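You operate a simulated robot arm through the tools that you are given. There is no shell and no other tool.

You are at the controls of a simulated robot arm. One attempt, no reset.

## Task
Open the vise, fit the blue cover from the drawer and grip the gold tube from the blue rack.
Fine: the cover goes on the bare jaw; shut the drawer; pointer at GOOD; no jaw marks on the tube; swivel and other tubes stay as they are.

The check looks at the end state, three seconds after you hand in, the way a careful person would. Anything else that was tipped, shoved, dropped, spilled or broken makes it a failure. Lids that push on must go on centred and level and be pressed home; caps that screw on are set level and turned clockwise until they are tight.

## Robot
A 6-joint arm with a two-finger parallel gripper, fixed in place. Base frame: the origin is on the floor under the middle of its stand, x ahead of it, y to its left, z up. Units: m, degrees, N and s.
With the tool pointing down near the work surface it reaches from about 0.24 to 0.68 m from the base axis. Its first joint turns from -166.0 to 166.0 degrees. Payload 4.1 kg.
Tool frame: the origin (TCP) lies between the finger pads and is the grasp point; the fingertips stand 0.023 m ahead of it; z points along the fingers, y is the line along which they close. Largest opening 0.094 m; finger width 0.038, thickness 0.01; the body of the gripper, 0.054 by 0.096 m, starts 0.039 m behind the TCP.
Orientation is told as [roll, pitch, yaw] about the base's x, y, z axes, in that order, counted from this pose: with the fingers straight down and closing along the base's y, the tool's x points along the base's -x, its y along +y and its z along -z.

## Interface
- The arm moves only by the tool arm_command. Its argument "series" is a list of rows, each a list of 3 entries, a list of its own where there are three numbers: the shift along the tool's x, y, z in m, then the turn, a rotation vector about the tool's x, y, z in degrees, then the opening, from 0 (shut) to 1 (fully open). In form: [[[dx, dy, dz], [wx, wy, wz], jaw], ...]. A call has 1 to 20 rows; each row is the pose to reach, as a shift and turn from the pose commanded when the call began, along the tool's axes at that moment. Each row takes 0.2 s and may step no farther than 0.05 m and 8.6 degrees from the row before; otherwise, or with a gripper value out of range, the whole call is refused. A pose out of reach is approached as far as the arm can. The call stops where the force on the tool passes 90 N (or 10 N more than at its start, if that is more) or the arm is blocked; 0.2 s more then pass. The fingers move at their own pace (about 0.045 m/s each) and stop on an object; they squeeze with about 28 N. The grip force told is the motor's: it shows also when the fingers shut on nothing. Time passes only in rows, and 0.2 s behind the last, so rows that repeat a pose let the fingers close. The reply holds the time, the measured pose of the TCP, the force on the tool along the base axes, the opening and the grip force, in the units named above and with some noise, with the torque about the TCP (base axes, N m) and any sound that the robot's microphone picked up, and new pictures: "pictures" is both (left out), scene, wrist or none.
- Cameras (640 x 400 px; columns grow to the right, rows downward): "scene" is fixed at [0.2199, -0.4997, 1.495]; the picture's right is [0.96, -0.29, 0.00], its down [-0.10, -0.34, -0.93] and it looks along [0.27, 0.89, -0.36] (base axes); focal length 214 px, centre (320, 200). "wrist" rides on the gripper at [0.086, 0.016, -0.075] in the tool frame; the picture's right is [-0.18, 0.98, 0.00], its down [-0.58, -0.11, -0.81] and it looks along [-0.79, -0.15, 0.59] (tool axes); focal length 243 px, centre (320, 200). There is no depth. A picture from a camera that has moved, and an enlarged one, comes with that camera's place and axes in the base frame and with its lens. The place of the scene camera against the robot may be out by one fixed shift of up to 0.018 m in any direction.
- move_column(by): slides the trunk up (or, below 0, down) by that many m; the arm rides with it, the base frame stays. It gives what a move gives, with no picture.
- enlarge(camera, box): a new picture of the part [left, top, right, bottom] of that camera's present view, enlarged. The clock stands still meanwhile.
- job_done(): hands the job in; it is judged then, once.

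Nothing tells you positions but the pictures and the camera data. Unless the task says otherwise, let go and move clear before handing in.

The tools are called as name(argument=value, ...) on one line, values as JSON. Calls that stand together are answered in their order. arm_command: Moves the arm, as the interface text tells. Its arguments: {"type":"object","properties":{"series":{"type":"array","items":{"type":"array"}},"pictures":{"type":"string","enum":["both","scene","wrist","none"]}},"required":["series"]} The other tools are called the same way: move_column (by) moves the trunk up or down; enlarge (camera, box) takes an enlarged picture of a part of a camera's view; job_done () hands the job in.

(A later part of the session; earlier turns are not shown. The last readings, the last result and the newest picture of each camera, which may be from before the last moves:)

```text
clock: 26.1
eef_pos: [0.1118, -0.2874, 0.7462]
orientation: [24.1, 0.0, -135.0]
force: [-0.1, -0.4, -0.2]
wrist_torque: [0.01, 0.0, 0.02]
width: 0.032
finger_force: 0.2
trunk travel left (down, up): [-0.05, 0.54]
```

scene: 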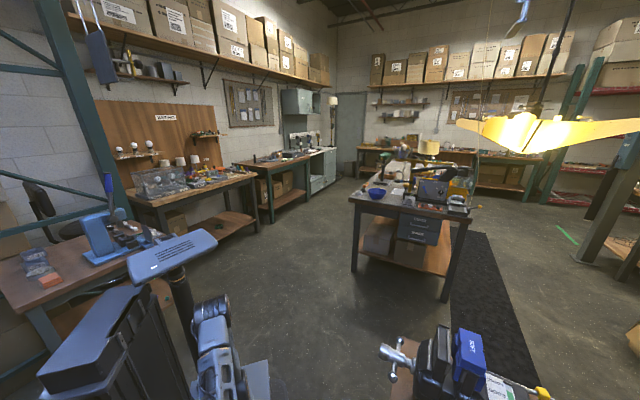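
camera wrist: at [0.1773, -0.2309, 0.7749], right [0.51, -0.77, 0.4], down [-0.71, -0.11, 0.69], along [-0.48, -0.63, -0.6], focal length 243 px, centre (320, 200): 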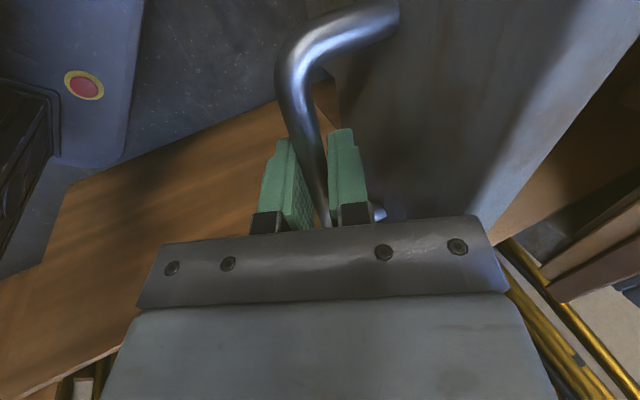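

move_column(by=0.35)

arm_command(series=[[[0, 0, 0], [8, 0, 0], 0.34], [[0, 0, 0], [16, 0, 0], 0.34], [[0, 0, 0], [24, 0, 0], 0.34]], pictures="wrist")

arm_command(series=[[[0, 0, 0], [0, 0, -8], 0.34], [[0, 0, 0], [0, 0, -16], 0.34], [[0, 0, 0], [0, 0, -24], 0.34], [[0, 0, 0], [0, 0, -32], 0.34], [[0, 0, 0], [0, 0, -40], 0.34], [[0, 0, 0], [0, 0, -48], 0.34], [[0, 0, 0], [0, 0, -56], 0.34], [[0, 0, 0], [0, 0, -64], 0.34], [[0, 0, 0], [0, 0, -72], 0.34], [[0, 0, 0], [0, 0, -80], 0.34], [[0, 0, 0], [0, 0, -88], 0.34], [[0, 0, 0], [0, 0, -90], 0.34]], pictures="both")

```text
clock: 29.5
eef_pos: [0.1134, -0.2862, 1.0965]
orientation: [24.0, -0.1, -135.0]
force: [-0.4, -0.4, 0.1]
wrist_torque: [0.02, 0.01, 0.01]
width: 0.032
finger_force: 0.1
trunk travel left (down, up): [-0.4, 0.19]
```

```text
clock: 30.3
eef_pos: [0.1127, -0.2873, 1.0963]
orientation: [0.0, -0.1, -135.0]
force: [0.2, 0.0, -0.6]
wrist_torque: [-0.01, -0.04, -0.02]
width: 0.0322
finger_force: 0.0
trunk travel left (down, up): [-0.4, 0.19]
camera wrist: at [0.1843, -0.2383, 1.1708], right [0.56, -0.83, 0.0], down [-0.49, -0.33, 0.81], along [-0.67, -0.46, -0.59], focal length 243 px, centre (320, 200)
```

wrist: 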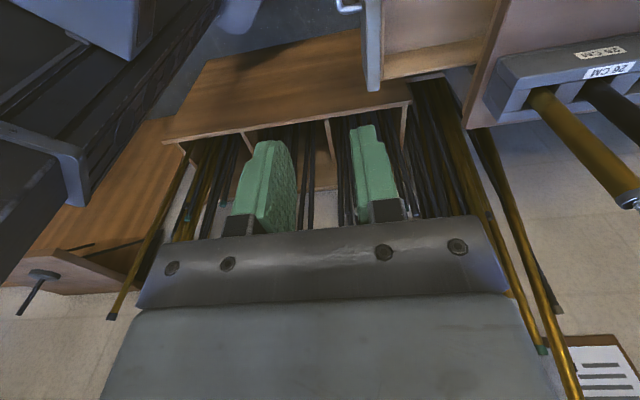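

```text
clock: 32.9
eef_pos: [0.1125, -0.2868, 1.0958]
orientation: [-0.1, -0.2, -44.8]
force: [0.1, -0.5, 0.1]
wrist_torque: [-0.02, 0.01, -0.02]
width: 0.0322
finger_force: 0.0
trunk travel left (down, up): [-0.4, 0.19]
camera wrist: at [0.0624, -0.2157, 1.1705], right [0.82, 0.57, 0.0], down [0.33, -0.49, 0.81], along [0.46, -0.67, -0.59], focal length 243 px, centre (320, 200)
```

scene: 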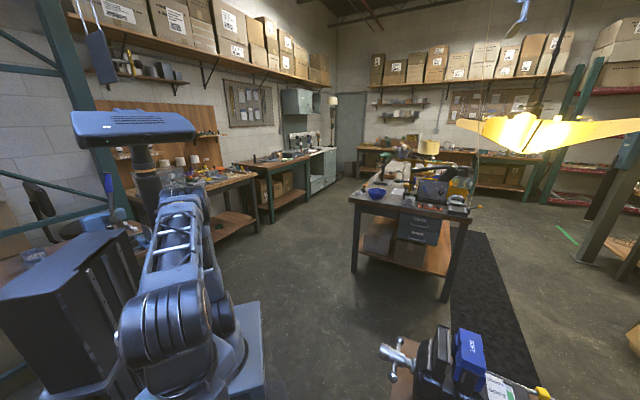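
wrist: 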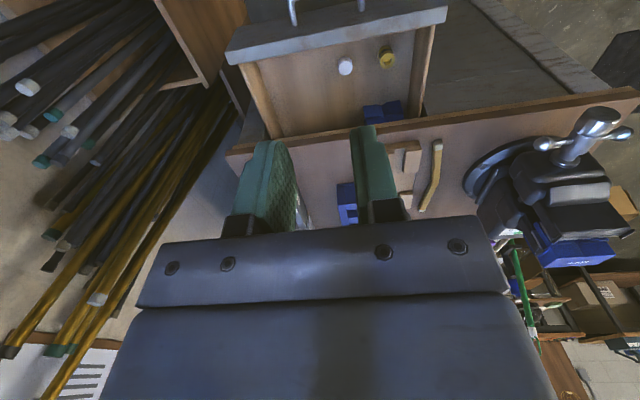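

enlarge(camera="wrist", box=[220, 0, 460, 160])

enlarge(camera="wrist", box=[320, 30, 440, 130])

```text
2.50 times, centred on (340, 80) of wrist
camera zoom: at [0.0624, -0.2157, 1.1705], right [0.82, 0.57, 0.0], down [0.33, -0.49, 0.81], along [0.46, -0.67, -0.59], focal length 606 px, centre (270, 500)
```

zoom: 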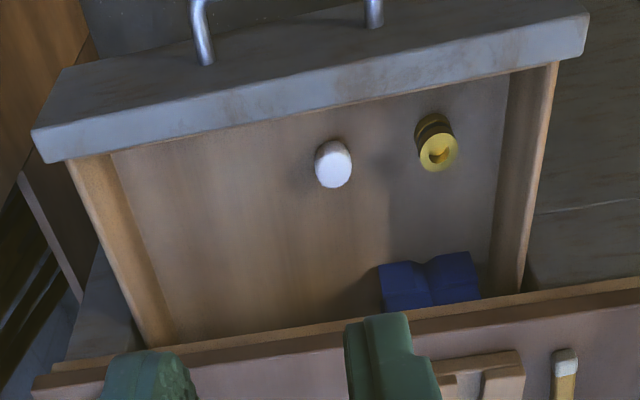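

```text
4.00 times, centred on (380, 80) of wrist
camera zoom: at [0.0624, -0.2157, 1.1705], right [0.82, 0.57, 0.0], down [0.33, -0.49, 0.81], along [0.46, -0.67, -0.59], focal length 970 px, centre (80, 680)
```

zoom: 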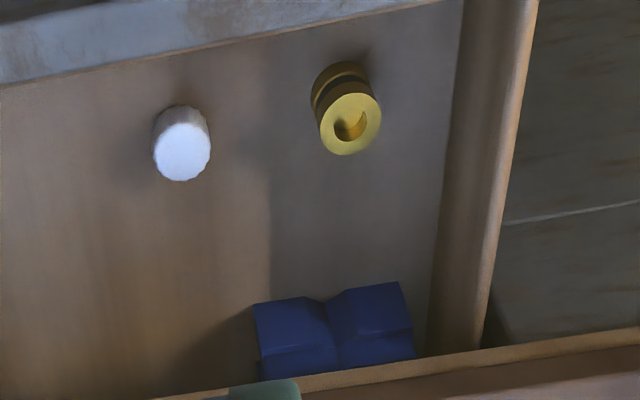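

The drawer holds a white cap, a gold fitting and the blue cover at its right rear, partly under the bench. I'll zoom in and then pull the drawer further.

enlarge(camera="wrist", box=[370, 85, 440, 135])

enlarge(camera="wrist", box=[460, 90, 640, 280])

```text
8.00 times, centred on (405, 110) of wrist
camera zoom: at [0.0624, -0.2157, 1.1705], right [0.82, 0.57, 0.0], down [0.33, -0.49, 0.81], along [0.46, -0.67, -0.59], focal length 1941 px, centre (-360, 920)
```

zoom: 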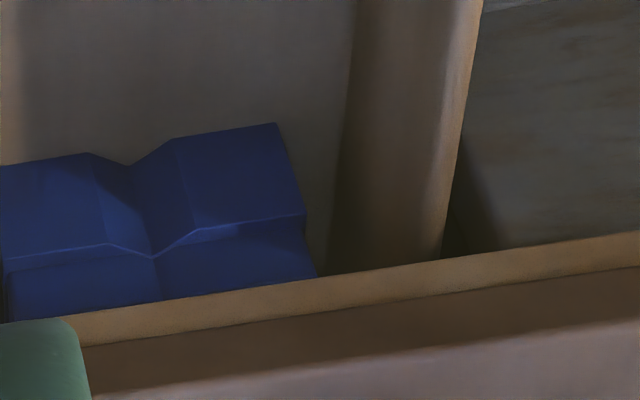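

```text
2.11 times, centred on (550, 185) of wrist
camera zoom: at [0.0624, -0.2157, 1.1705], right [0.82, 0.57, 0.0], down [0.33, -0.49, 0.81], along [0.46, -0.67, -0.59], focal length 511 px, centre (-164, 232)
```

zoom: 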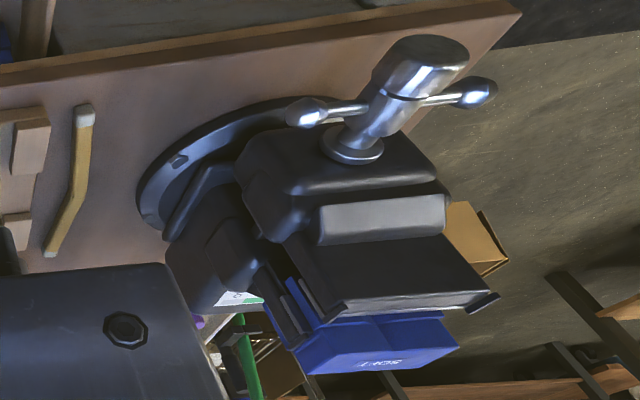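

The cover stands upright in the drawer, its front face at about X=0.54 and still under the bench slab. The drawer needs about 10 cm more. First I'll take a second view to get the panel height right.

arm_command(series=[[[-0.03, 0, 0], [0, 0, 0], 0.1], [[-0.06, -0.02, 0], [0, 0, 0], 0.0], [[-0.1, -0.03, 0], [0, 0, 0], 0.0]], pictures="wrist")

enlarge(camera="wrist", box=[180, 0, 460, 180])

```text
clock: 33.7
eef_pos: [0.1632, -0.3789, 1.0986]
orientation: [-0.2, -0.1, -45.1]
force: [0.3, 0.2, -0.5]
wrist_torque: [0.0, -0.01, 0.04]
width: 0.0002
finger_force: 27.5
trunk travel left (down, up): [-0.4, 0.19]
camera wrist: at [0.112, -0.3073, 1.1727], right [0.82, 0.57, 0.0], down [0.33, -0.49, 0.81], along [0.46, -0.67, -0.59], focal length 243 px, centre (320, 200)
```

wrist: 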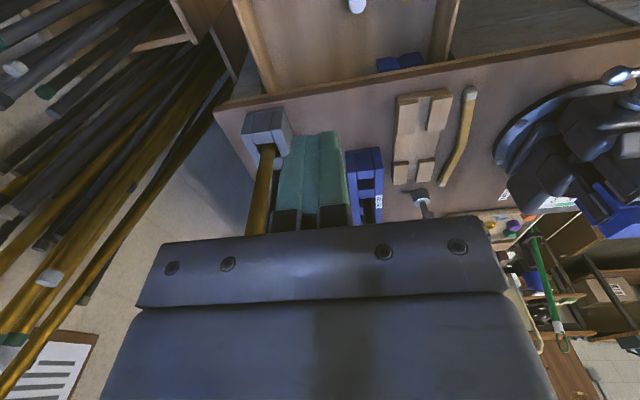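

```text
2.22 times, centred on (320, 90) of wrist
camera zoom: at [0.112, -0.3073, 1.1727], right [0.82, 0.57, 0.0], down [0.33, -0.49, 0.81], along [0.46, -0.67, -0.59], focal length 539 px, centre (320, 444)
```

zoom: 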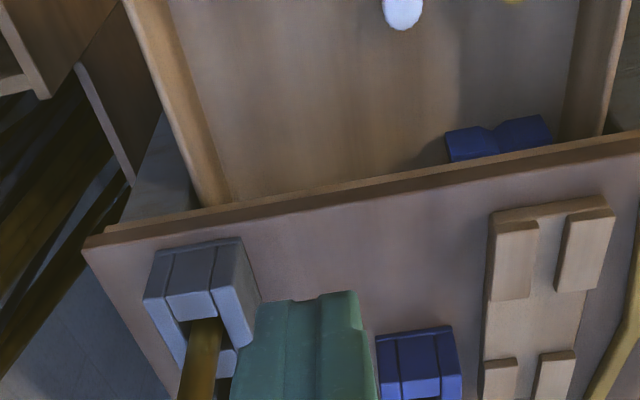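

I'll move above the gap behind the drawer front and descend in stages with the fingers closed.

arm_command(series=[[[-0.012, 0, 0], [0, 0, 0], 0.0], [[-0.022, 0.0, 0], [0, 0, 0], 0.0]], pictures="none")

move_column(by=-0.25)

arm_command(series=[[[0, 0, 0], [0, 8, 0], 0.0], [[0, 0.0, 0], [0, 16, 0], 0.0], [[0, 0.0, 0], [0, 20, 0], 0.0]], pictures="wrist")

enlarge(camera="wrist", box=[180, 0, 460, 180])

```text
clock: 34.3
eef_pos: [0.1784, -0.3934, 1.0975]
orientation: [-0.1, -0.1, -45.0]
force: [0.0, 0.1, 0.1]
wrist_torque: [0.03, -0.01, -0.01]
width: 0.0
finger_force: 28.3
trunk travel left (down, up): [-0.4, 0.19]
```

```text
clock: 36.9
eef_pos: [0.1779, -0.3933, 0.8469]
orientation: [-0.2, -0.1, -45.1]
force: [0.1, 0.8, -0.1]
wrist_torque: [0.01, -0.05, -0.01]
width: 0.0
finger_force: 27.9
trunk travel left (down, up): [-0.15, 0.44]
```

```text
clock: 37.7
eef_pos: [0.1771, -0.3941, 0.8478]
orientation: [0.0, 19.9, -45.0]
force: [-0.2, 1.0, 0.1]
wrist_torque: [0.0, -0.01, 0.02]
width: 0.0
finger_force: 28.5
trunk travel left (down, up): [-0.15, 0.44]
camera wrist: at [0.1481, -0.3438, 0.9476], right [0.82, 0.57, -0.06], down [0.5, -0.66, 0.56], along [0.28, -0.49, -0.83], focal length 243 px, centre (320, 200)
```

wrist: 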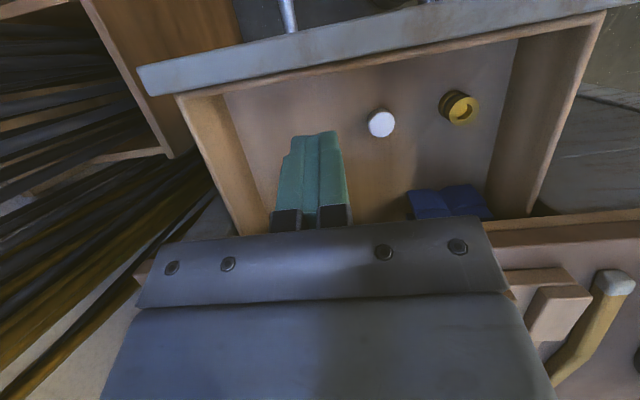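

```text
2.22 times, centred on (320, 90) of wrist
camera zoom: at [0.1481, -0.3438, 0.9476], right [0.82, 0.57, -0.06], down [0.5, -0.66, 0.56], along [0.28, -0.49, -0.83], focal length 539 px, centre (320, 444)
```

zoom: 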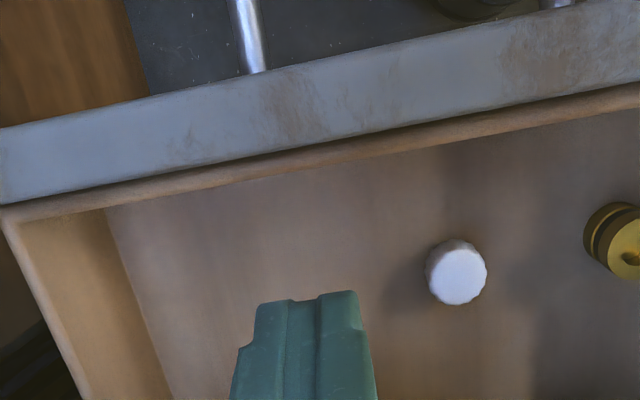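

Clear view: panel inner face at X≈0.375, top at Z≈0.72. The fingertips will go in behind it, away from the white cap. I'll level the tool and go down.

arm_command(series=[[[0, 0, 0], [0, -8, 0], 0.0], [[0, 0.0, 0], [0, -16, 0], 0.0], [[0, 0.0, 0], [0, -20, 0], 0.0]], pictures="none")

arm_command(series=[[[0, 0, 0.04], [0, 0, 0], 0.0], [[0, 0.0, 0.08], [0, 0, 0], 0.0], [[0, 0.0, 0.12], [0, 0, 0], 0.0], [[0, 0.0, 0.145], [0, 0, 0], 0.0]], pictures="wrist")

```text
clock: 38.5
eef_pos: [0.1783, -0.3939, 0.8472]
orientation: [-0.1, -0.2, -44.9]
force: [0.2, -0.5, -0.1]
wrist_torque: [-0.01, 0.01, -0.01]
width: 0.0
finger_force: 28.2
trunk travel left (down, up): [-0.15, 0.44]
```

```text
clock: 39.5
eef_pos: [0.1774, -0.3947, 0.7009]
orientation: [-0.1, -0.2, -45.0]
force: [0.0, 0.1, 0.8]
wrist_torque: [-0.03, 0.02, -0.01]
width: 0.0002
finger_force: 28.0
trunk travel left (down, up): [-0.15, 0.44]
camera wrist: at [0.1259, -0.3228, 0.776], right [0.82, 0.57, 0.0], down [0.33, -0.49, 0.81], along [0.46, -0.67, -0.59], focal length 243 px, centre (320, 200)
```

wrist: 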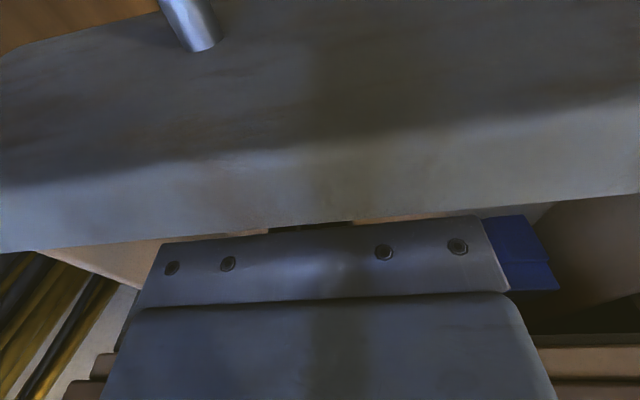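

The fingers are inside. I'll pull the drawer towards the robot slowly.

arm_command(series=[[[0.012, 0, 0], [0, 0, 0], 0.0], [[0.024, 0, 0], [0, 0, 0], 0.0], [[0.036, 0, 0], [0, 0, 0], 0.0], [[0.048, 0, 0], [0, 0, 0], 0.0], [[0.06, 0, 0], [0, 0, 0], 0.0]], pictures="none")

```text
clock: 40.7
eef_pos: [0.1347, -0.3504, 0.703]
orientation: [-0.1, -0.3, -44.9]
force: [0.5, 0.4, 0.8]
wrist_torque: [0.0, 0.0, 0.01]
width: 0.0001
finger_force: 27.8
trunk travel left (down, up): [-0.15, 0.44]
```

arm_command(series=[[[0.01, 0, 0], [0, 0, 0], 0.0], [[0.02, 0, 0], [0, 0, 0], 0.0], [[0.03, 0, 0], [0, 0, 0], 0.0], [[0.04, 0, 0], [0, 0, 0], 0.0], [[0.05, 0, 0], [0, 0, 0], 0.0], [[0.06, 0, 0], [0, 0, 0], 0.0]], pictures="wrist")

```text
clock: 42.0
eef_pos: [0.1068, -0.3229, 0.7033]
orientation: [-0.6, -1.8, -45.0]
force: [51.7, -33.8, -25.5]
wrist_torque: [0.57, 0.95, -0.23]
width: 0.0001
finger_force: 27.9
trunk travel left (down, up): [-0.15, 0.44]
stopped in row 6: the force on the tool passed its limit at 104 N (the readings are from after the stop); the commanded pose is now the measured one
camera wrist: at [0.0546, -0.2491, 0.775], right [0.83, 0.56, 0.0], down [0.32, -0.46, 0.83], along [0.46, -0.68, -0.56], focal length 243 px, centre (320, 200)
```

wrist: 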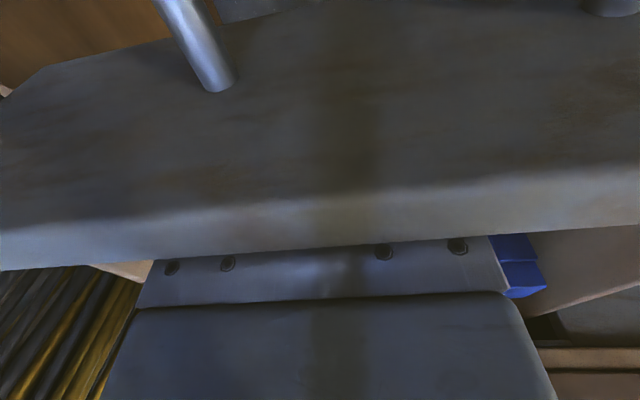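

The drawer reached its stop, about 28 cm out. I'll back off the panel and rise for a look.

arm_command(series=[[[-0.008, 0, 0], [0, 0, 0], 0.0], [[-0.015, 0, 0], [0, 1.8, 0], 0.0], [[-0.015, 0, -0.04], [0, 1.8, 0], 0.0], [[-0.015, 0, -0.08], [0, 1.8, 0], 0.0], [[-0.015, 0, -0.12], [0, 1.8, 0], 0.0], [[-0.015, 0, -0.16], [0, 1.8, 0], 0.0]], pictures="none")

move_column(by=0.1)

arm_command(series=[[[0, 0.02, 0], [0, 8, 0], 0.3], [[0, 0.04, 0], [0, 16, 0], 0.6], [[0, 0.06, 0], [0, 20, 0], 1.0], [[0, 0.08, 0], [0, 20, 0], 1.0]], pictures="both")

enlarge(camera="wrist", box=[180, 0, 460, 180])

```text
clock: 43.4
eef_pos: [0.1104, -0.329, 0.8678]
orientation: [-0.5, 0.2, -45.1]
force: [0.1, -0.1, 0.2]
wrist_torque: [0.02, 0.0, 0.02]
width: 0.0
finger_force: 28.3
trunk travel left (down, up): [-0.15, 0.44]
```

```text
clock: 44.7
eef_pos: [0.11, -0.3281, 0.9665]
orientation: [-0.5, 0.1, -45.2]
force: [-0.1, -0.2, -0.2]
wrist_torque: [0.0, 0.0, 0.04]
width: 0.0
finger_force: 28.2
trunk travel left (down, up): [-0.25, 0.34]
```

```text
clock: 45.7
eef_pos: [0.1682, -0.2707, 0.9679]
orientation: [-0.6, 20.2, -45.3]
force: [-0.3, -0.4, 0.3]
wrist_torque: [0.02, -0.01, 0.01]
width: 0.0846
finger_force: 0.2
trunk travel left (down, up): [-0.25, 0.34]
camera wrist: at [0.1406, -0.2212, 1.0658], right [0.82, 0.57, -0.07], down [0.51, -0.66, 0.56], along [0.27, -0.49, -0.83], focal length 243 px, centre (320, 200)
```

scene: 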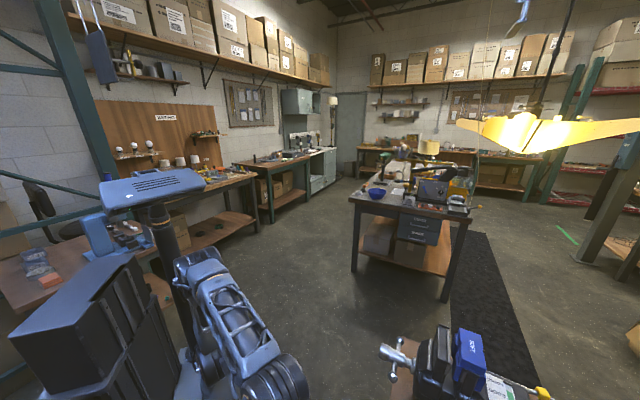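
wrist: 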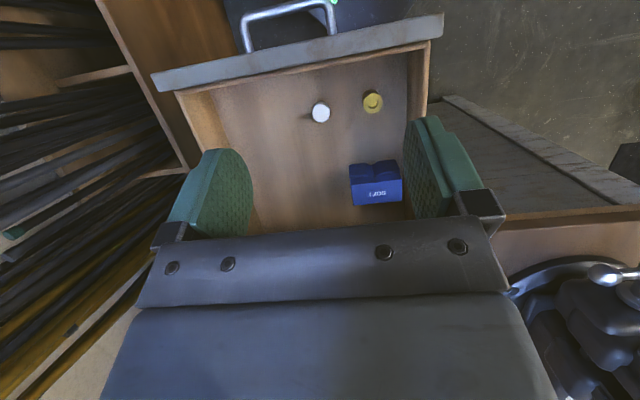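

```text
2.22 times, centred on (320, 90) of wrist
camera zoom: at [0.1406, -0.2212, 1.0658], right [0.82, 0.57, -0.07], down [0.51, -0.66, 0.56], along [0.27, -0.49, -0.83], focal length 539 px, centre (320, 444)
```

zoom: 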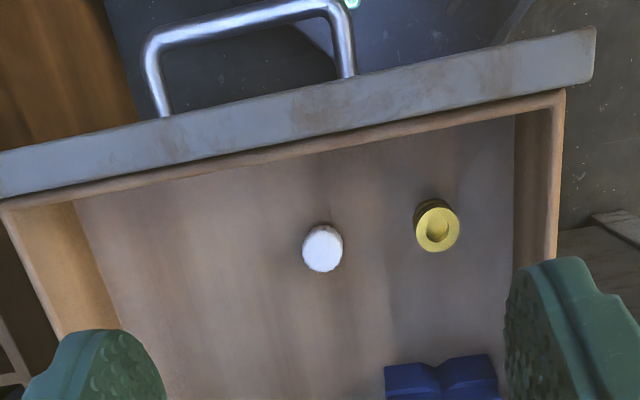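

The cover is clear of the bench now. I'll zoom in to measure it.

enlarge(camera="wrist", box=[320, 140, 430, 220])

```text
5.00 times, centred on (375, 180) of wrist
camera zoom: at [0.1406, -0.2212, 1.0658], right [0.82, 0.57, -0.07], down [0.51, -0.66, 0.56], along [0.27, -0.49, -0.83], focal length 1213 px, centre (45, 300)
```

zoom: 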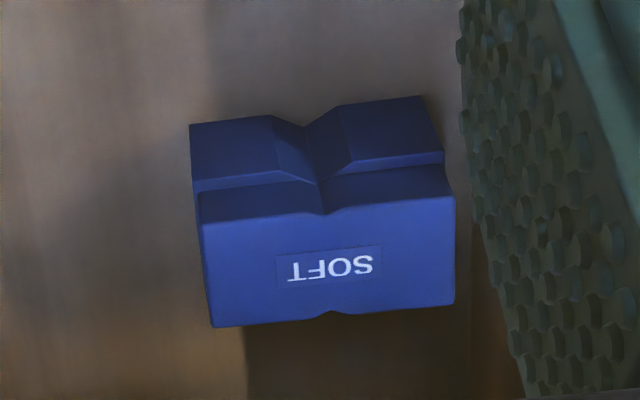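

The cover is about 85 mm long, and its V-groove side faces the robot. It will need turning 180° for the bare jaw. Before picking it up, I'll inspect and open the vise.

arm_command(series=[[[0, 0.03, 0], [0, -8, 0], 1], [[0, 0.07, 0], [0, -16, 0], 1], [[0, 0.11, 0], [0, -20, 0], 1], [[0, 0.15, 0], [0, -20, 0], 1], [[0, 0.19, 0], [0, -20, 0], 1], [[0, 0.23, 0], [0, -20, 0], 1], [[0, 0.27, 0], [0, -20, 0], 1]], pictures="wrist")

enlarge(camera="wrist", box=[240, 60, 420, 230])

```text
clock: 47.3
eef_pos: [0.3592, -0.0808, 0.9626]
orientation: [-0.5, 0.3, -45.1]
force: [-0.6, -0.1, -0.1]
wrist_torque: [0.01, -0.01, 0.01]
width: 0.0941
finger_force: 0.1
trunk travel left (down, up): [-0.25, 0.34]
camera wrist: at [0.3093, -0.0093, 1.0385], right [0.83, 0.56, -0.01], down [0.34, -0.49, 0.81], along [0.45, -0.67, -0.59], focal length 243 px, centre (320, 200)
```

wrist: 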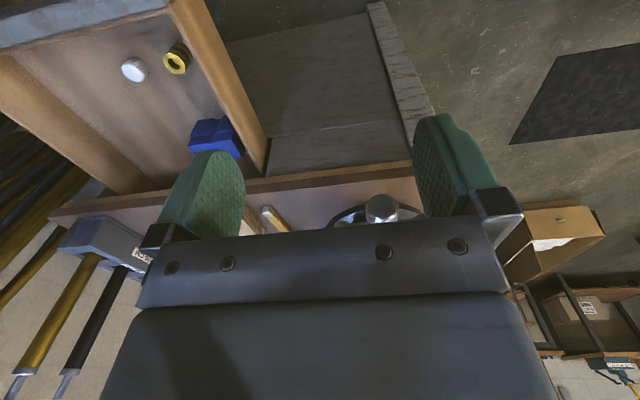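

```text
2.35 times, centred on (330, 145) of wrist
camera zoom: at [0.3093, -0.0093, 1.0385], right [0.83, 0.56, -0.01], down [0.34, -0.49, 0.81], along [0.45, -0.67, -0.59], focal length 571 px, centre (296, 329)
```

zoom: 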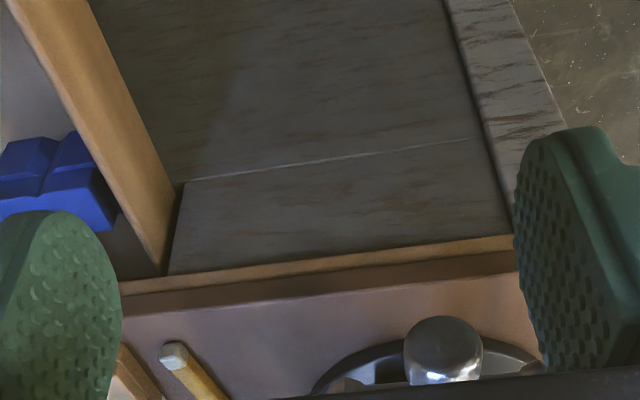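

I'll raise and swing around to view the vise jaws from their left side.

move_column(by=0.2)

arm_command(series=[[[-0.02, -0.015, 0], [-0.5, 0, -7.5], 1], [[-0.045, -0.03, 0], [-0.5, 0, -15], 1], [[-0.07, -0.05, 0], [-0.5, 0, -22.5], 1], [[-0.09, -0.065, 0], [-0.5, 0, -30], 1], [[-0.115, -0.08, 0], [-0.5, 0, -37.5], 1], [[-0.135, -0.095, 0], [-0.5, 0, -45], 1], [[-0.16, -0.11, 0], [-0.5, 0, -52.5], 1], [[-0.18, -0.125, 0], [-0.5, 0, -60], 1], [[-0.205, -0.145, 0], [-0.5, 0, -67.5], 1], [[-0.225, -0.16, 0], [-0.5, 0, -75], 1], [[-0.25, -0.175, 0], [-0.5, 0, -82.5], 1], [[-0.27, -0.19, 0], [-0.5, 0, -90], 1]], pictures="both")

enlarge(camera="wrist", box=[220, 60, 430, 230])

```text
clock: 49.5
eef_pos: [0.3584, -0.0805, 1.1638]
orientation: [-0.5, 0.2, -45.0]
force: [-0.5, -0.8, 0.7]
wrist_torque: [0.01, 0.04, 0.01]
width: 0.094
finger_force: 0.1
trunk travel left (down, up): [-0.45, 0.14]
```

```text
clock: 52.1
eef_pos: [0.4155, -0.4065, 1.1647]
orientation: [0.5, 0.1, 44.9]
force: [-0.4, 0.5, 0.7]
wrist_torque: [-0.02, -0.01, -0.01]
width: 0.0937
finger_force: 0.0
trunk travel left (down, up): [-0.45, 0.14]
camera wrist: at [0.3429, -0.4576, 1.2396], right [-0.57, 0.82, 0.01], down [0.49, 0.33, 0.8], along [0.66, 0.46, -0.6], focal length 243 px, centre (320, 200)
```

scene: 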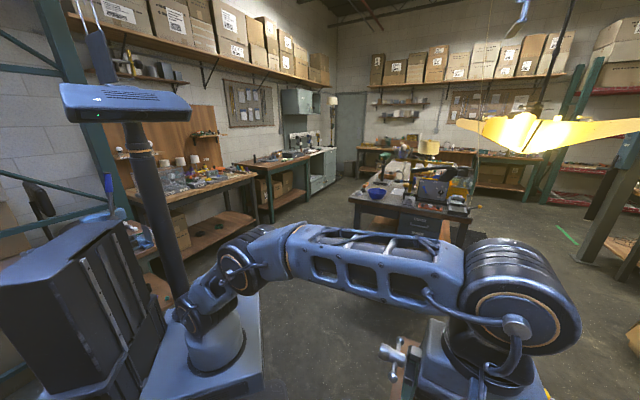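
wrist: 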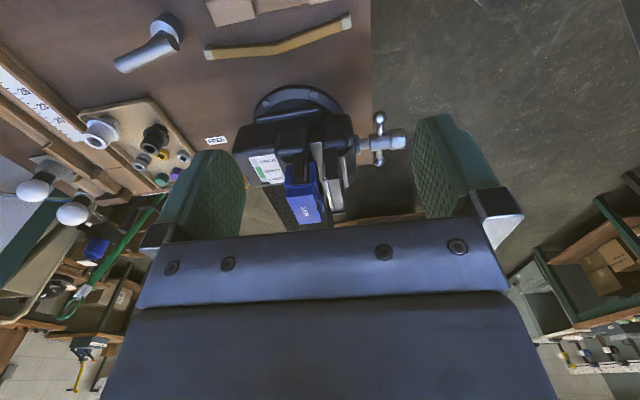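

```text
2.35 times, centred on (325, 145) of wrist
camera zoom: at [0.3429, -0.4576, 1.2396], right [-0.57, 0.82, 0.01], down [0.49, 0.33, 0.8], along [0.66, 0.46, -0.6], focal length 571 px, centre (308, 329)
```

zoom: 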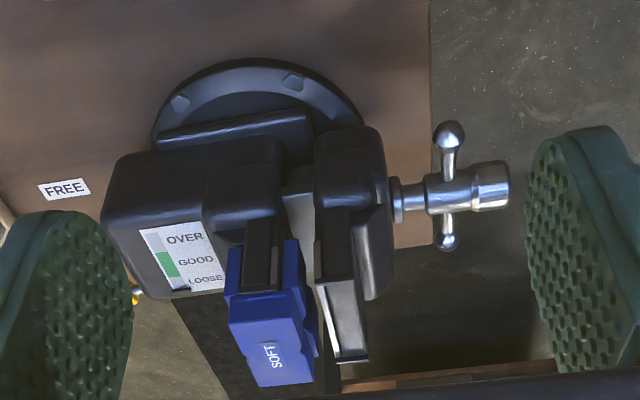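

enlarge(camera="wrist", box=[285, 115, 405, 230])

enlarge(camera="wrist", box=[295, 140, 360, 225])

enlarge(camera="wrist", box=[240, 120, 310, 200])

```text
3.48 times, centred on (345, 172) of wrist
camera zoom: at [0.3429, -0.4576, 1.2396], right [-0.57, 0.82, 0.01], down [0.49, 0.33, 0.8], along [0.66, 0.46, -0.6], focal length 844 px, centre (233, 296)
```

zoom: 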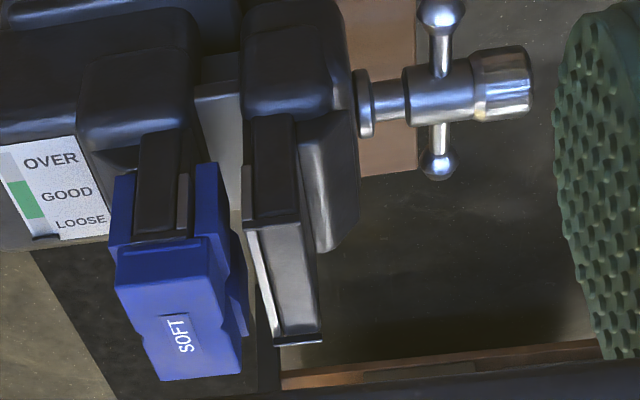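

```text
4.71 times, centred on (328, 182) of wrist
camera zoom: at [0.3429, -0.4576, 1.2396], right [-0.57, 0.82, 0.01], down [0.49, 0.33, 0.8], along [0.66, 0.46, -0.6], focal length 1142 px, centre (285, 282)
```

zoom: 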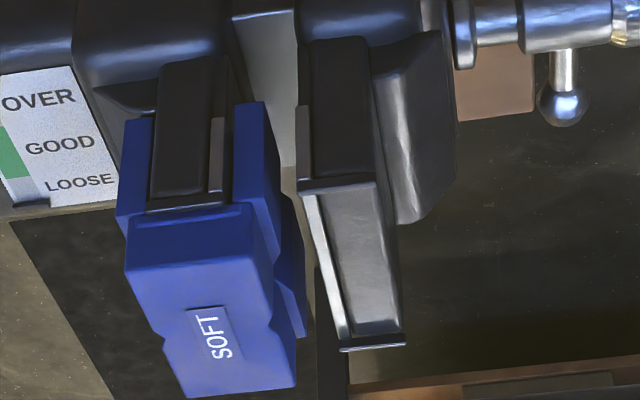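

```text
5.00 times, centred on (275, 160) of wrist
camera zoom: at [0.3429, -0.4576, 1.2396], right [-0.57, 0.82, 0.01], down [0.49, 0.33, 0.8], along [0.66, 0.46, -0.6], focal length 1213 px, centre (545, 400)
```

zoom: 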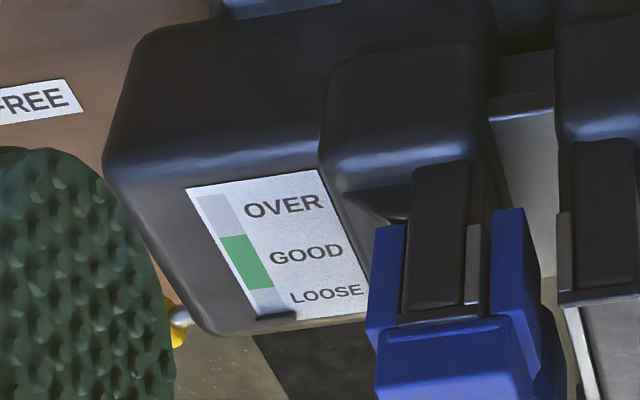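

The side view shows how it works. The cover sits between small end lips on the jaw top. The current gap is about 1 cm, and the pointer is just below LOOSE. The spindle axis is at Y≈0.239, Z≈0.879, with the cross-bar at X≈0.513. I'll move in front of the handle.

arm_command(series=[[[-0.02, 0.019, 0], [0, 0, 7.5], 1], [[-0.04, 0.037, 0], [0, 0, 15], 1], [[-0.06, 0.056, 0], [0, 0, 22.5], 1], [[-0.08, 0.074, 0], [0, 0, 30], 1], [[-0.1, 0.093, 0], [0, 0, 37.5], 1], [[-0.12, 0.111, 0], [0, 0, 45], 1], [[-0.14, 0.13, 0], [0, 0, 52.5], 1], [[-0.16, 0.148, 0], [0, 0, 60], 1], [[-0.18, 0.167, 0], [0, 0, 67.5], 1], [[-0.2, 0.185, 0], [0, 0, 75], 1], [[-0.22, 0.204, 0], [0, 0, 82.5], 1], [[-0.2326, 0.221, 0], [0, 0, 90], 1]], pictures="wrist")

```text
clock: 54.7
eef_pos: [0.4246, -0.087, 1.1665]
orientation: [-0.1, 0.4, -45.2]
force: [0.2, -0.3, -0.1]
wrist_torque: [0.02, 0.02, 0.01]
width: 0.0939
finger_force: 0.1
trunk travel left (down, up): [-0.45, 0.14]
camera wrist: at [0.3751, -0.0159, 1.2412], right [0.83, 0.56, 0.0], down [0.34, -0.49, 0.8], along [0.45, -0.66, -0.6], focal length 243 px, centre (320, 200)
```

wrist: 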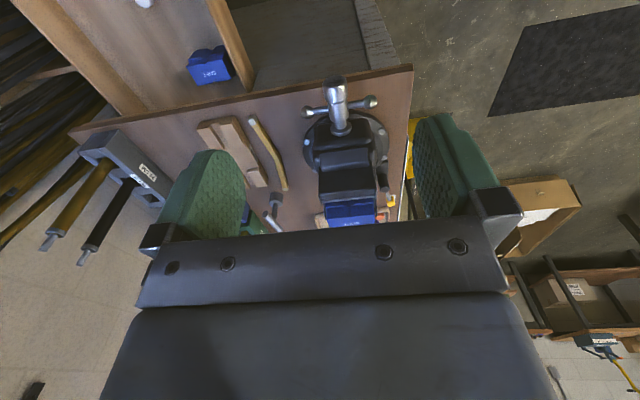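

enlarge(camera="wrist", box=[170, 30, 260, 100])

enlarge(camera="wrist", box=[295, 70, 395, 230])

move_column(by=-0.2)

```text
5.71 times, centred on (215, 65) of wrist
camera zoom: at [0.3751, -0.0159, 1.2412], right [0.83, 0.56, 0.0], down [0.34, -0.49, 0.8], along [0.45, -0.66, -0.6], focal length 1386 px, centre (920, 971)
```

zoom: 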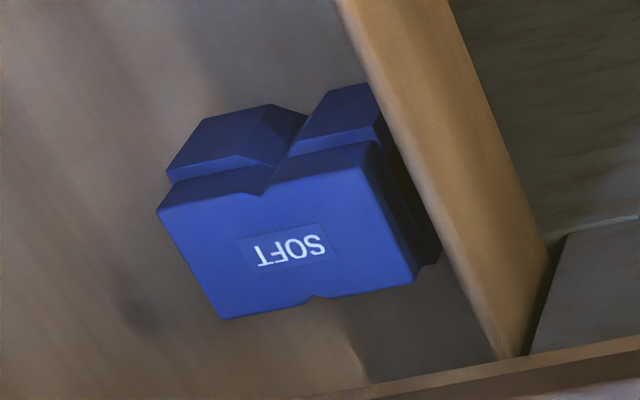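

```text
2.50 times, centred on (345, 150) of wrist
camera zoom: at [0.3751, -0.0159, 1.2412], right [0.83, 0.56, 0.0], down [0.34, -0.49, 0.8], along [0.45, -0.66, -0.6], focal length 606 px, centre (258, 325)
```

zoom: 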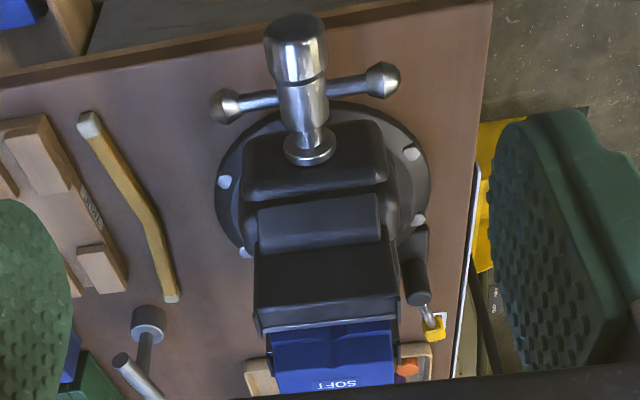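

```text
clock: 56.9
eef_pos: [0.4241, -0.0874, 0.9659]
orientation: [-0.1, 0.5, -45.2]
force: [0.5, -0.3, -0.3]
wrist_torque: [-0.03, 0.0, 0.02]
width: 0.0939
finger_force: 0.0
trunk travel left (down, up): [-0.25, 0.34]
```

The spindle axis is confirmed along X at Y≈0.239, Z≈0.880, with the bar horizontal. I'll pitch the tool up to horizontal in front of it.

arm_command(series=[[[0, 0, 0.005], [0, -7.5, 0], 1], [[-0.003, 0, 0.012], [0, -15, 0], 1], [[-0.006, 0, 0.02], [0, -22.5, 0], 1], [[-0.009, 0, 0.028], [0, -30, 0], 1], [[-0.012, 0, 0.036], [0, -37.5, 0], 1], [[-0.015, 0, 0.044], [0, -45, 0], 1], [[-0.018, 0, 0.052], [0, -52.5, 0], 1], [[-0.021, 0, 0.06], [0, -60, 0], 1], [[-0.025, 0, 0.067], [0, -67.5, 0], 1], [[-0.029, 0, 0.074], [0, -75, 0], 1], [[-0.033, 0, 0.08], [0, -82.5, 0], 1], [[-0.038, 0, 0.086], [0, -90.5, 0], 1]], pictures="both")

```text
clock: 59.5
eef_pos: [0.4507, -0.1142, 0.8795]
orientation: [-127.7, -89.8, 82.7]
force: [-0.7, 0.4, 0.0]
wrist_torque: [0.0, -0.01, 0.03]
width: 0.0935
finger_force: 0.1
trunk travel left (down, up): [-0.25, 0.34]
camera wrist: at [0.4086, -0.0512, 0.7933], right [0.7, 0.7, 0.18], down [-0.65, 0.5, 0.58], along [0.31, -0.52, 0.79], focal length 243 px, centre (320, 200)
```

scene: 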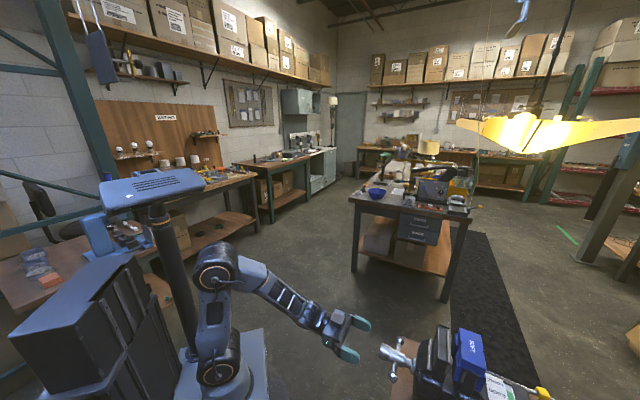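
wrist: 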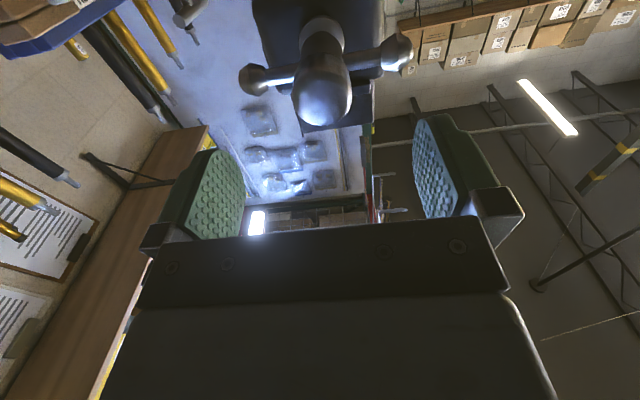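

The gripper is level and aligned with the spindle. I'll roll it 90° so the fingers close above and below the bar.

arm_command(series=[[[0, 0, 0], [0, 0, 8], 1], [[0, 0, 0], [0, 0, 16], 1], [[0, 0, 0], [0, 0, 24], 1], [[0, 0, 0], [0, 0, 32], 1], [[0, 0, 0], [0, 0, 40], 1], [[0, 0, 0], [0, 0, 48], 1], [[0, 0, 0], [0, 0, 56], 1], [[0, 0, 0], [0, 0, 64], 1], [[0, 0, 0], [0, 0, 72], 1], [[0, 0, 0], [0, 0, 80], 1], [[0, 0, 0], [0, 0, 88], 1], [[0, 0, 0], [0, 0, 90], 1]], pictures="wrist")

```text
clock: 61.4
eef_pos: [0.3734, -0.0851, 0.9684]
orientation: [80.7, -34.3, -130.3]
force: [0.1, -0.2, 1.2]
wrist_torque: [0.01, 0.02, -0.02]
width: 0.0942
finger_force: 0.1
out of reach, approached as far as the arm can: row 3, 4, 5, 6, 7, 8, 9
trunk travel left (down, up): [-0.25, 0.34]
stopped in row 9: the arm was blocked; the commanded pose is now the measured one
camera wrist: at [0.3752, 0.0272, 0.9422], right [0.37, 0.2, 0.91], down [-0.92, 0.17, 0.35], along [-0.08, -0.97, 0.25], focal length 243 px, centre (320, 200)
```

wrist: 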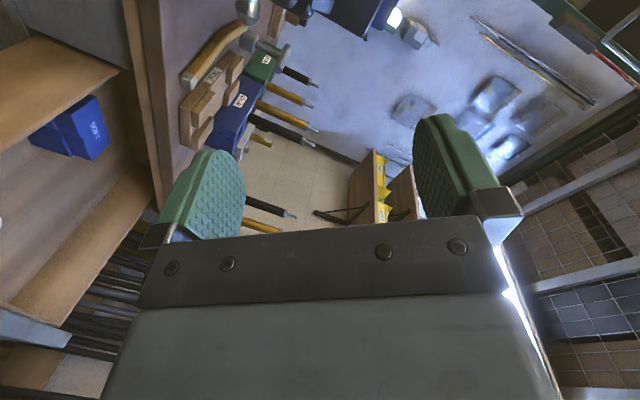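

The roll ran into a wrist limit: the tool direction is not radial to the arm here. I'll roll back the other way and see which range is free.

arm_command(series=[[[0, 0, 0], [0, 0, -8], 1], [[0, 0, 0], [0, 0, -16], 1], [[0, 0, 0], [0, 0, -24], 1], [[0, 0, 0], [0, 0, -32], 1], [[0, 0, 0], [0, 0, -40], 1], [[0, 0, 0], [0, 0, -48], 1], [[0, 0, 0], [0, 0, -55], 1]], pictures="scene")

enlarge(camera="scene", box=[160, 220, 480, 400])

```text
clock: 63.0
eef_pos: [0.3735, -0.0845, 0.9661]
orientation: [1.3, -82.3, -46.8]
force: [-0.3, -0.1, -0.1]
wrist_torque: [0.0, 0.0, 0.05]
width: 0.0943
finger_force: 0.1
trunk travel left (down, up): [-0.25, 0.34]
```

scene: 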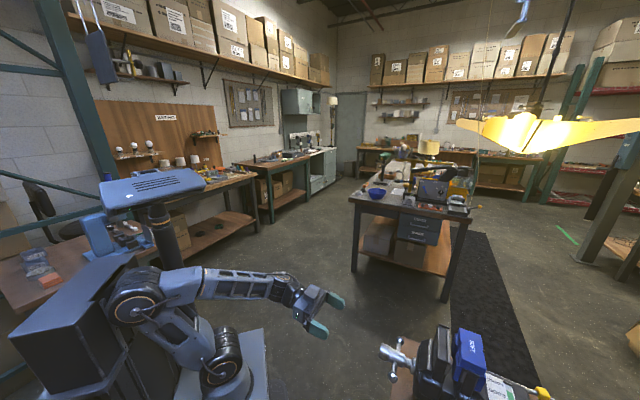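

```text
2.00 times, centred on (320, 310) of scene
camera zoom: at [0.2199, -0.4997, 1.495], right [0.96, -0.29, 0.0], down [-0.1, -0.34, -0.93], along [0.27, 0.89, -0.36], focal length 429 px, centre (320, -20)
```

zoom: 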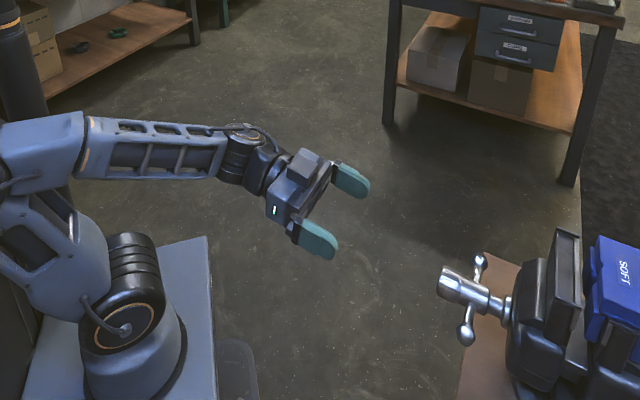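

enlarge(camera="scene", box=[100, 250, 220, 400])

enlarge(camera="scene", box=[250, 260, 350, 350])

```text
2.67 times, centred on (160, 325) of scene
camera zoom: at [0.2199, -0.4997, 1.495], right [0.96, -0.29, 0.0], down [-0.1, -0.34, -0.93], along [0.27, 0.89, -0.36], focal length 572 px, centre (747, -133)
```

zoom: 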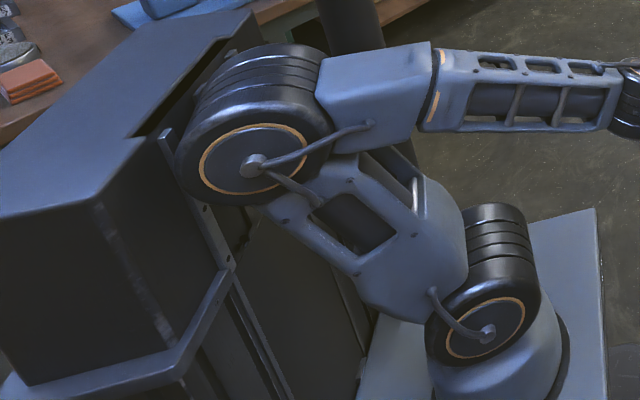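

```text
4.44 times, centred on (300, 305) of scene
camera zoom: at [0.2199, -0.4997, 1.495], right [0.96, -0.29, 0.0], down [-0.1, -0.34, -0.93], along [0.27, 0.89, -0.36], focal length 953 px, centre (409, -267)
```

zoom: 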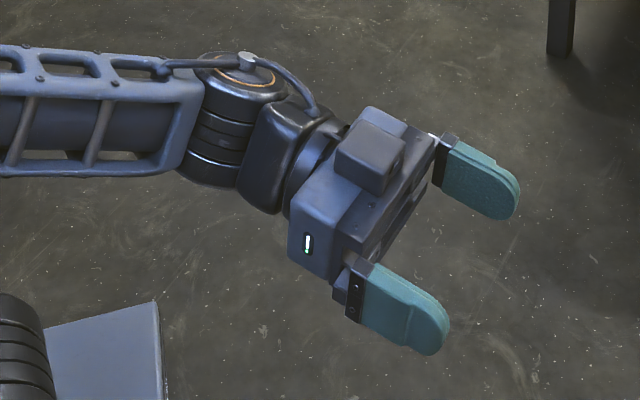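

The elbow bumped only the robot's own cabinet. The wrist is near one end of its range, so rolling the negative way should be free. I'll return to the pre-grasp position and level the tool.

arm_command(series=[[[0.015, 0.007, 0.016], [-0.4, -1.5, 0], 1], [[0.03, 0.014, 0.032], [-0.8, -3, 0], 1], [[0.045, 0.021, 0.048], [-1.2, -4.5, 0], 1], [[0.06, 0.028, 0.068], [-1.5, -6, 0], 1], [[0.075, 0.0346, 0.0868], [-1.8, -7.7, 0], 1]], pictures="both")

```text
clock: 64.2
eef_pos: [0.4529, -0.1141, 0.8801]
orientation: [108.5, -89.1, -152.2]
force: [1.2, -0.6, 0.5]
wrist_torque: [0.03, 0.01, 0.0]
width: 0.0942
finger_force: 0.1
out of reach, approached as far as the arm can: row 2
trunk travel left (down, up): [-0.25, 0.34]
camera wrist: at [0.4095, -0.0518, 0.794], right [0.68, 0.71, 0.2], down [-0.67, 0.47, 0.58], along [0.31, -0.52, 0.79], focal length 243 px, centre (320, 200)
```

scene: 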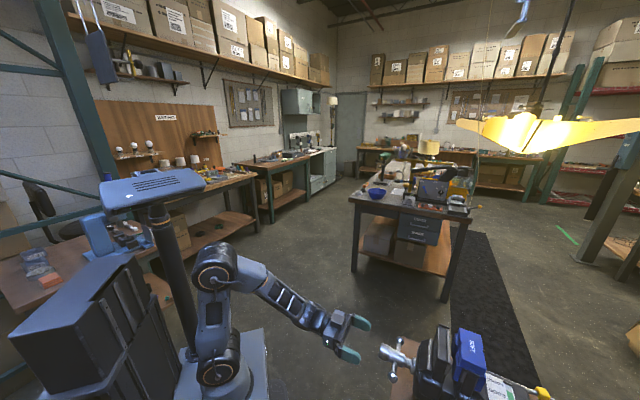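
wrist: 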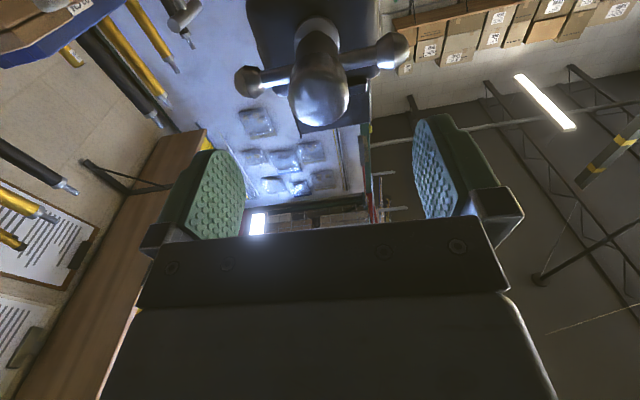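

Aligned again. I'll roll the gripper the other way by -90°.

arm_command(series=[[[0, 0, 0], [1.5, 0, 0], 1], [[0, 0, 0], [1.5, 0, -8], 1], [[0, 0, 0], [1.5, 0, -16], 1], [[0, 0, 0], [1.5, 0, -24], 1], [[0, 0, 0], [1.5, 0, -32], 1], [[0, 0, 0], [1.5, 0, -40], 1], [[0, 0, 0], [1.5, 0, -48], 1], [[0, 0, 0], [1.5, 0, -56], 1], [[0, 0, 0], [1.5, 0, -64], 1], [[0, 0, 0], [1.5, 0, -72], 1], [[0, 0, 0], [1.5, 0, -80], 1], [[0, 0, 0], [1.5, 0, -88], 1], [[0, 0, 0], [1.5, 0, -91], 1]], pictures="wrist")

```text
clock: 67.0
eef_pos: [0.4512, -0.1123, 0.8816]
orientation: [-91.2, 0.4, 45.3]
force: [0.4, 0.0, 0.3]
wrist_torque: [0.04, 0.03, 0.03]
width: 0.094
finger_force: 0.2
trunk travel left (down, up): [-0.25, 0.34]
camera wrist: at [0.3367, -0.1244, 0.8645], right [0.14, 0.11, -0.98], down [-0.17, 0.98, 0.09], along [0.98, 0.15, 0.15], focal length 243 px, centre (320, 200)
```

wrist: 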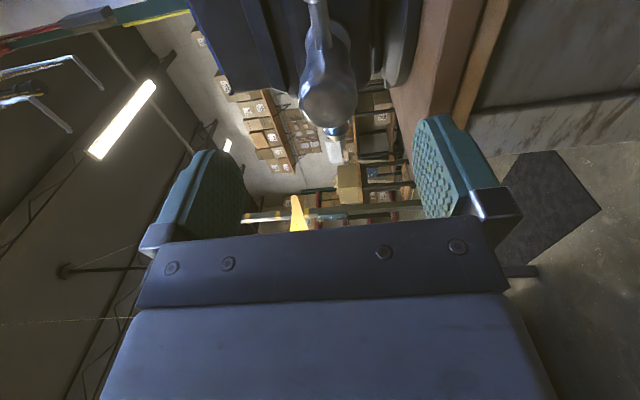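

The roll worked, and the spindle head projects where I predicted. I'll advance so the fingers straddle the head and the bar.

arm_command(series=[[[0, 0, 0.03], [-1.2, 0, 0], 1], [[0, 0, 0.06], [-1.2, 0, 0], 1], [[0, 0.001, 0.08], [-1.2, 0, 0], 1], [[0, 0.001, 0.094], [-1.2, 0, 0], 1]], pictures="both")

enlarge(camera="scene", box=[300, 290, 500, 400])

```text
clock: 68.0
eef_pos: [0.5174, -0.1807, 0.8811]
orientation: [-89.9, 0.3, 45.3]
force: [-0.1, 0.0, -0.2]
wrist_torque: [0.04, 0.0, -0.02]
width: 0.094
finger_force: 0.0
trunk travel left (down, up): [-0.25, 0.34]
camera wrist: at [0.403, -0.191, 0.8664], right [0.13, 0.13, -0.98], down [-0.16, 0.98, 0.11], along [0.98, 0.15, 0.14], focal length 243 px, centre (320, 200)
```

scene: 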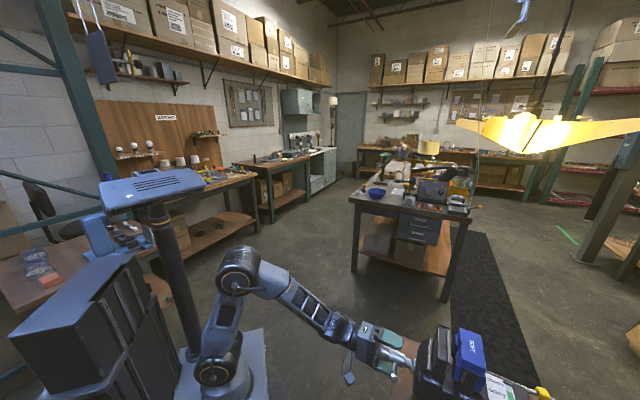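
wrist: 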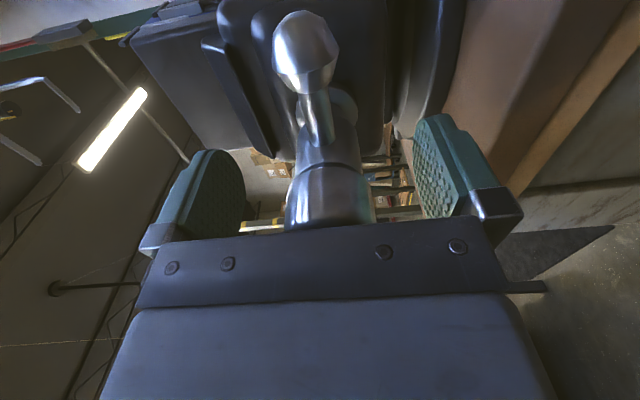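

```text
3.20 times, centred on (400, 345) of scene
camera zoom: at [0.2199, -0.4997, 1.495], right [0.96, -0.29, 0.0], down [-0.1, -0.34, -0.93], along [0.27, 0.89, -0.36], focal length 686 px, centre (64, -264)
```

zoom: 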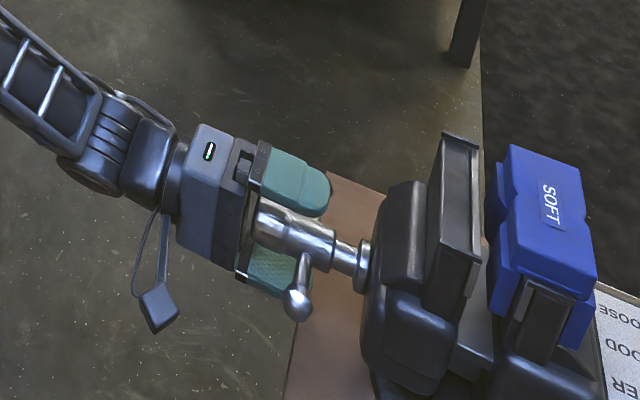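

The fingers straddle the head, with the tips at the bar. I'll close and see how it grips.

arm_command(series=[[[0, 0, 0], [0, 0, 0], 0.3], [[0, 0, 0], [0, 0, 0], 0.0], [[0, 0, 0], [0, 0, 0], 0.0], [[0, 0, 0], [0, 0, 0], 0.0]], pictures="wrist")

```text
clock: 69.0
eef_pos: [0.5178, -0.1813, 0.8775]
orientation: [-89.5, 0.5, 45.3]
force: [-3.1, 1.5, -23.3]
wrist_torque: [-0.2, -0.12, 0.04]
width: 0.0375
finger_force: 36.8
trunk travel left (down, up): [-0.25, 0.34]
camera wrist: at [0.4029, -0.1908, 0.8633], right [0.12, 0.13, -0.98], down [-0.16, 0.98, 0.11], along [0.98, 0.15, 0.14], focal length 243 px, centre (320, 200)
```

wrist: 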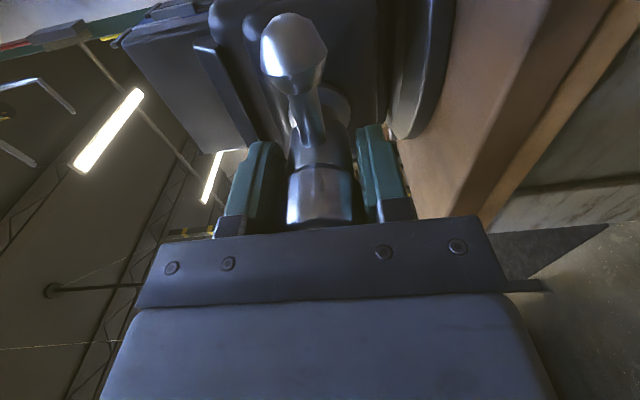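

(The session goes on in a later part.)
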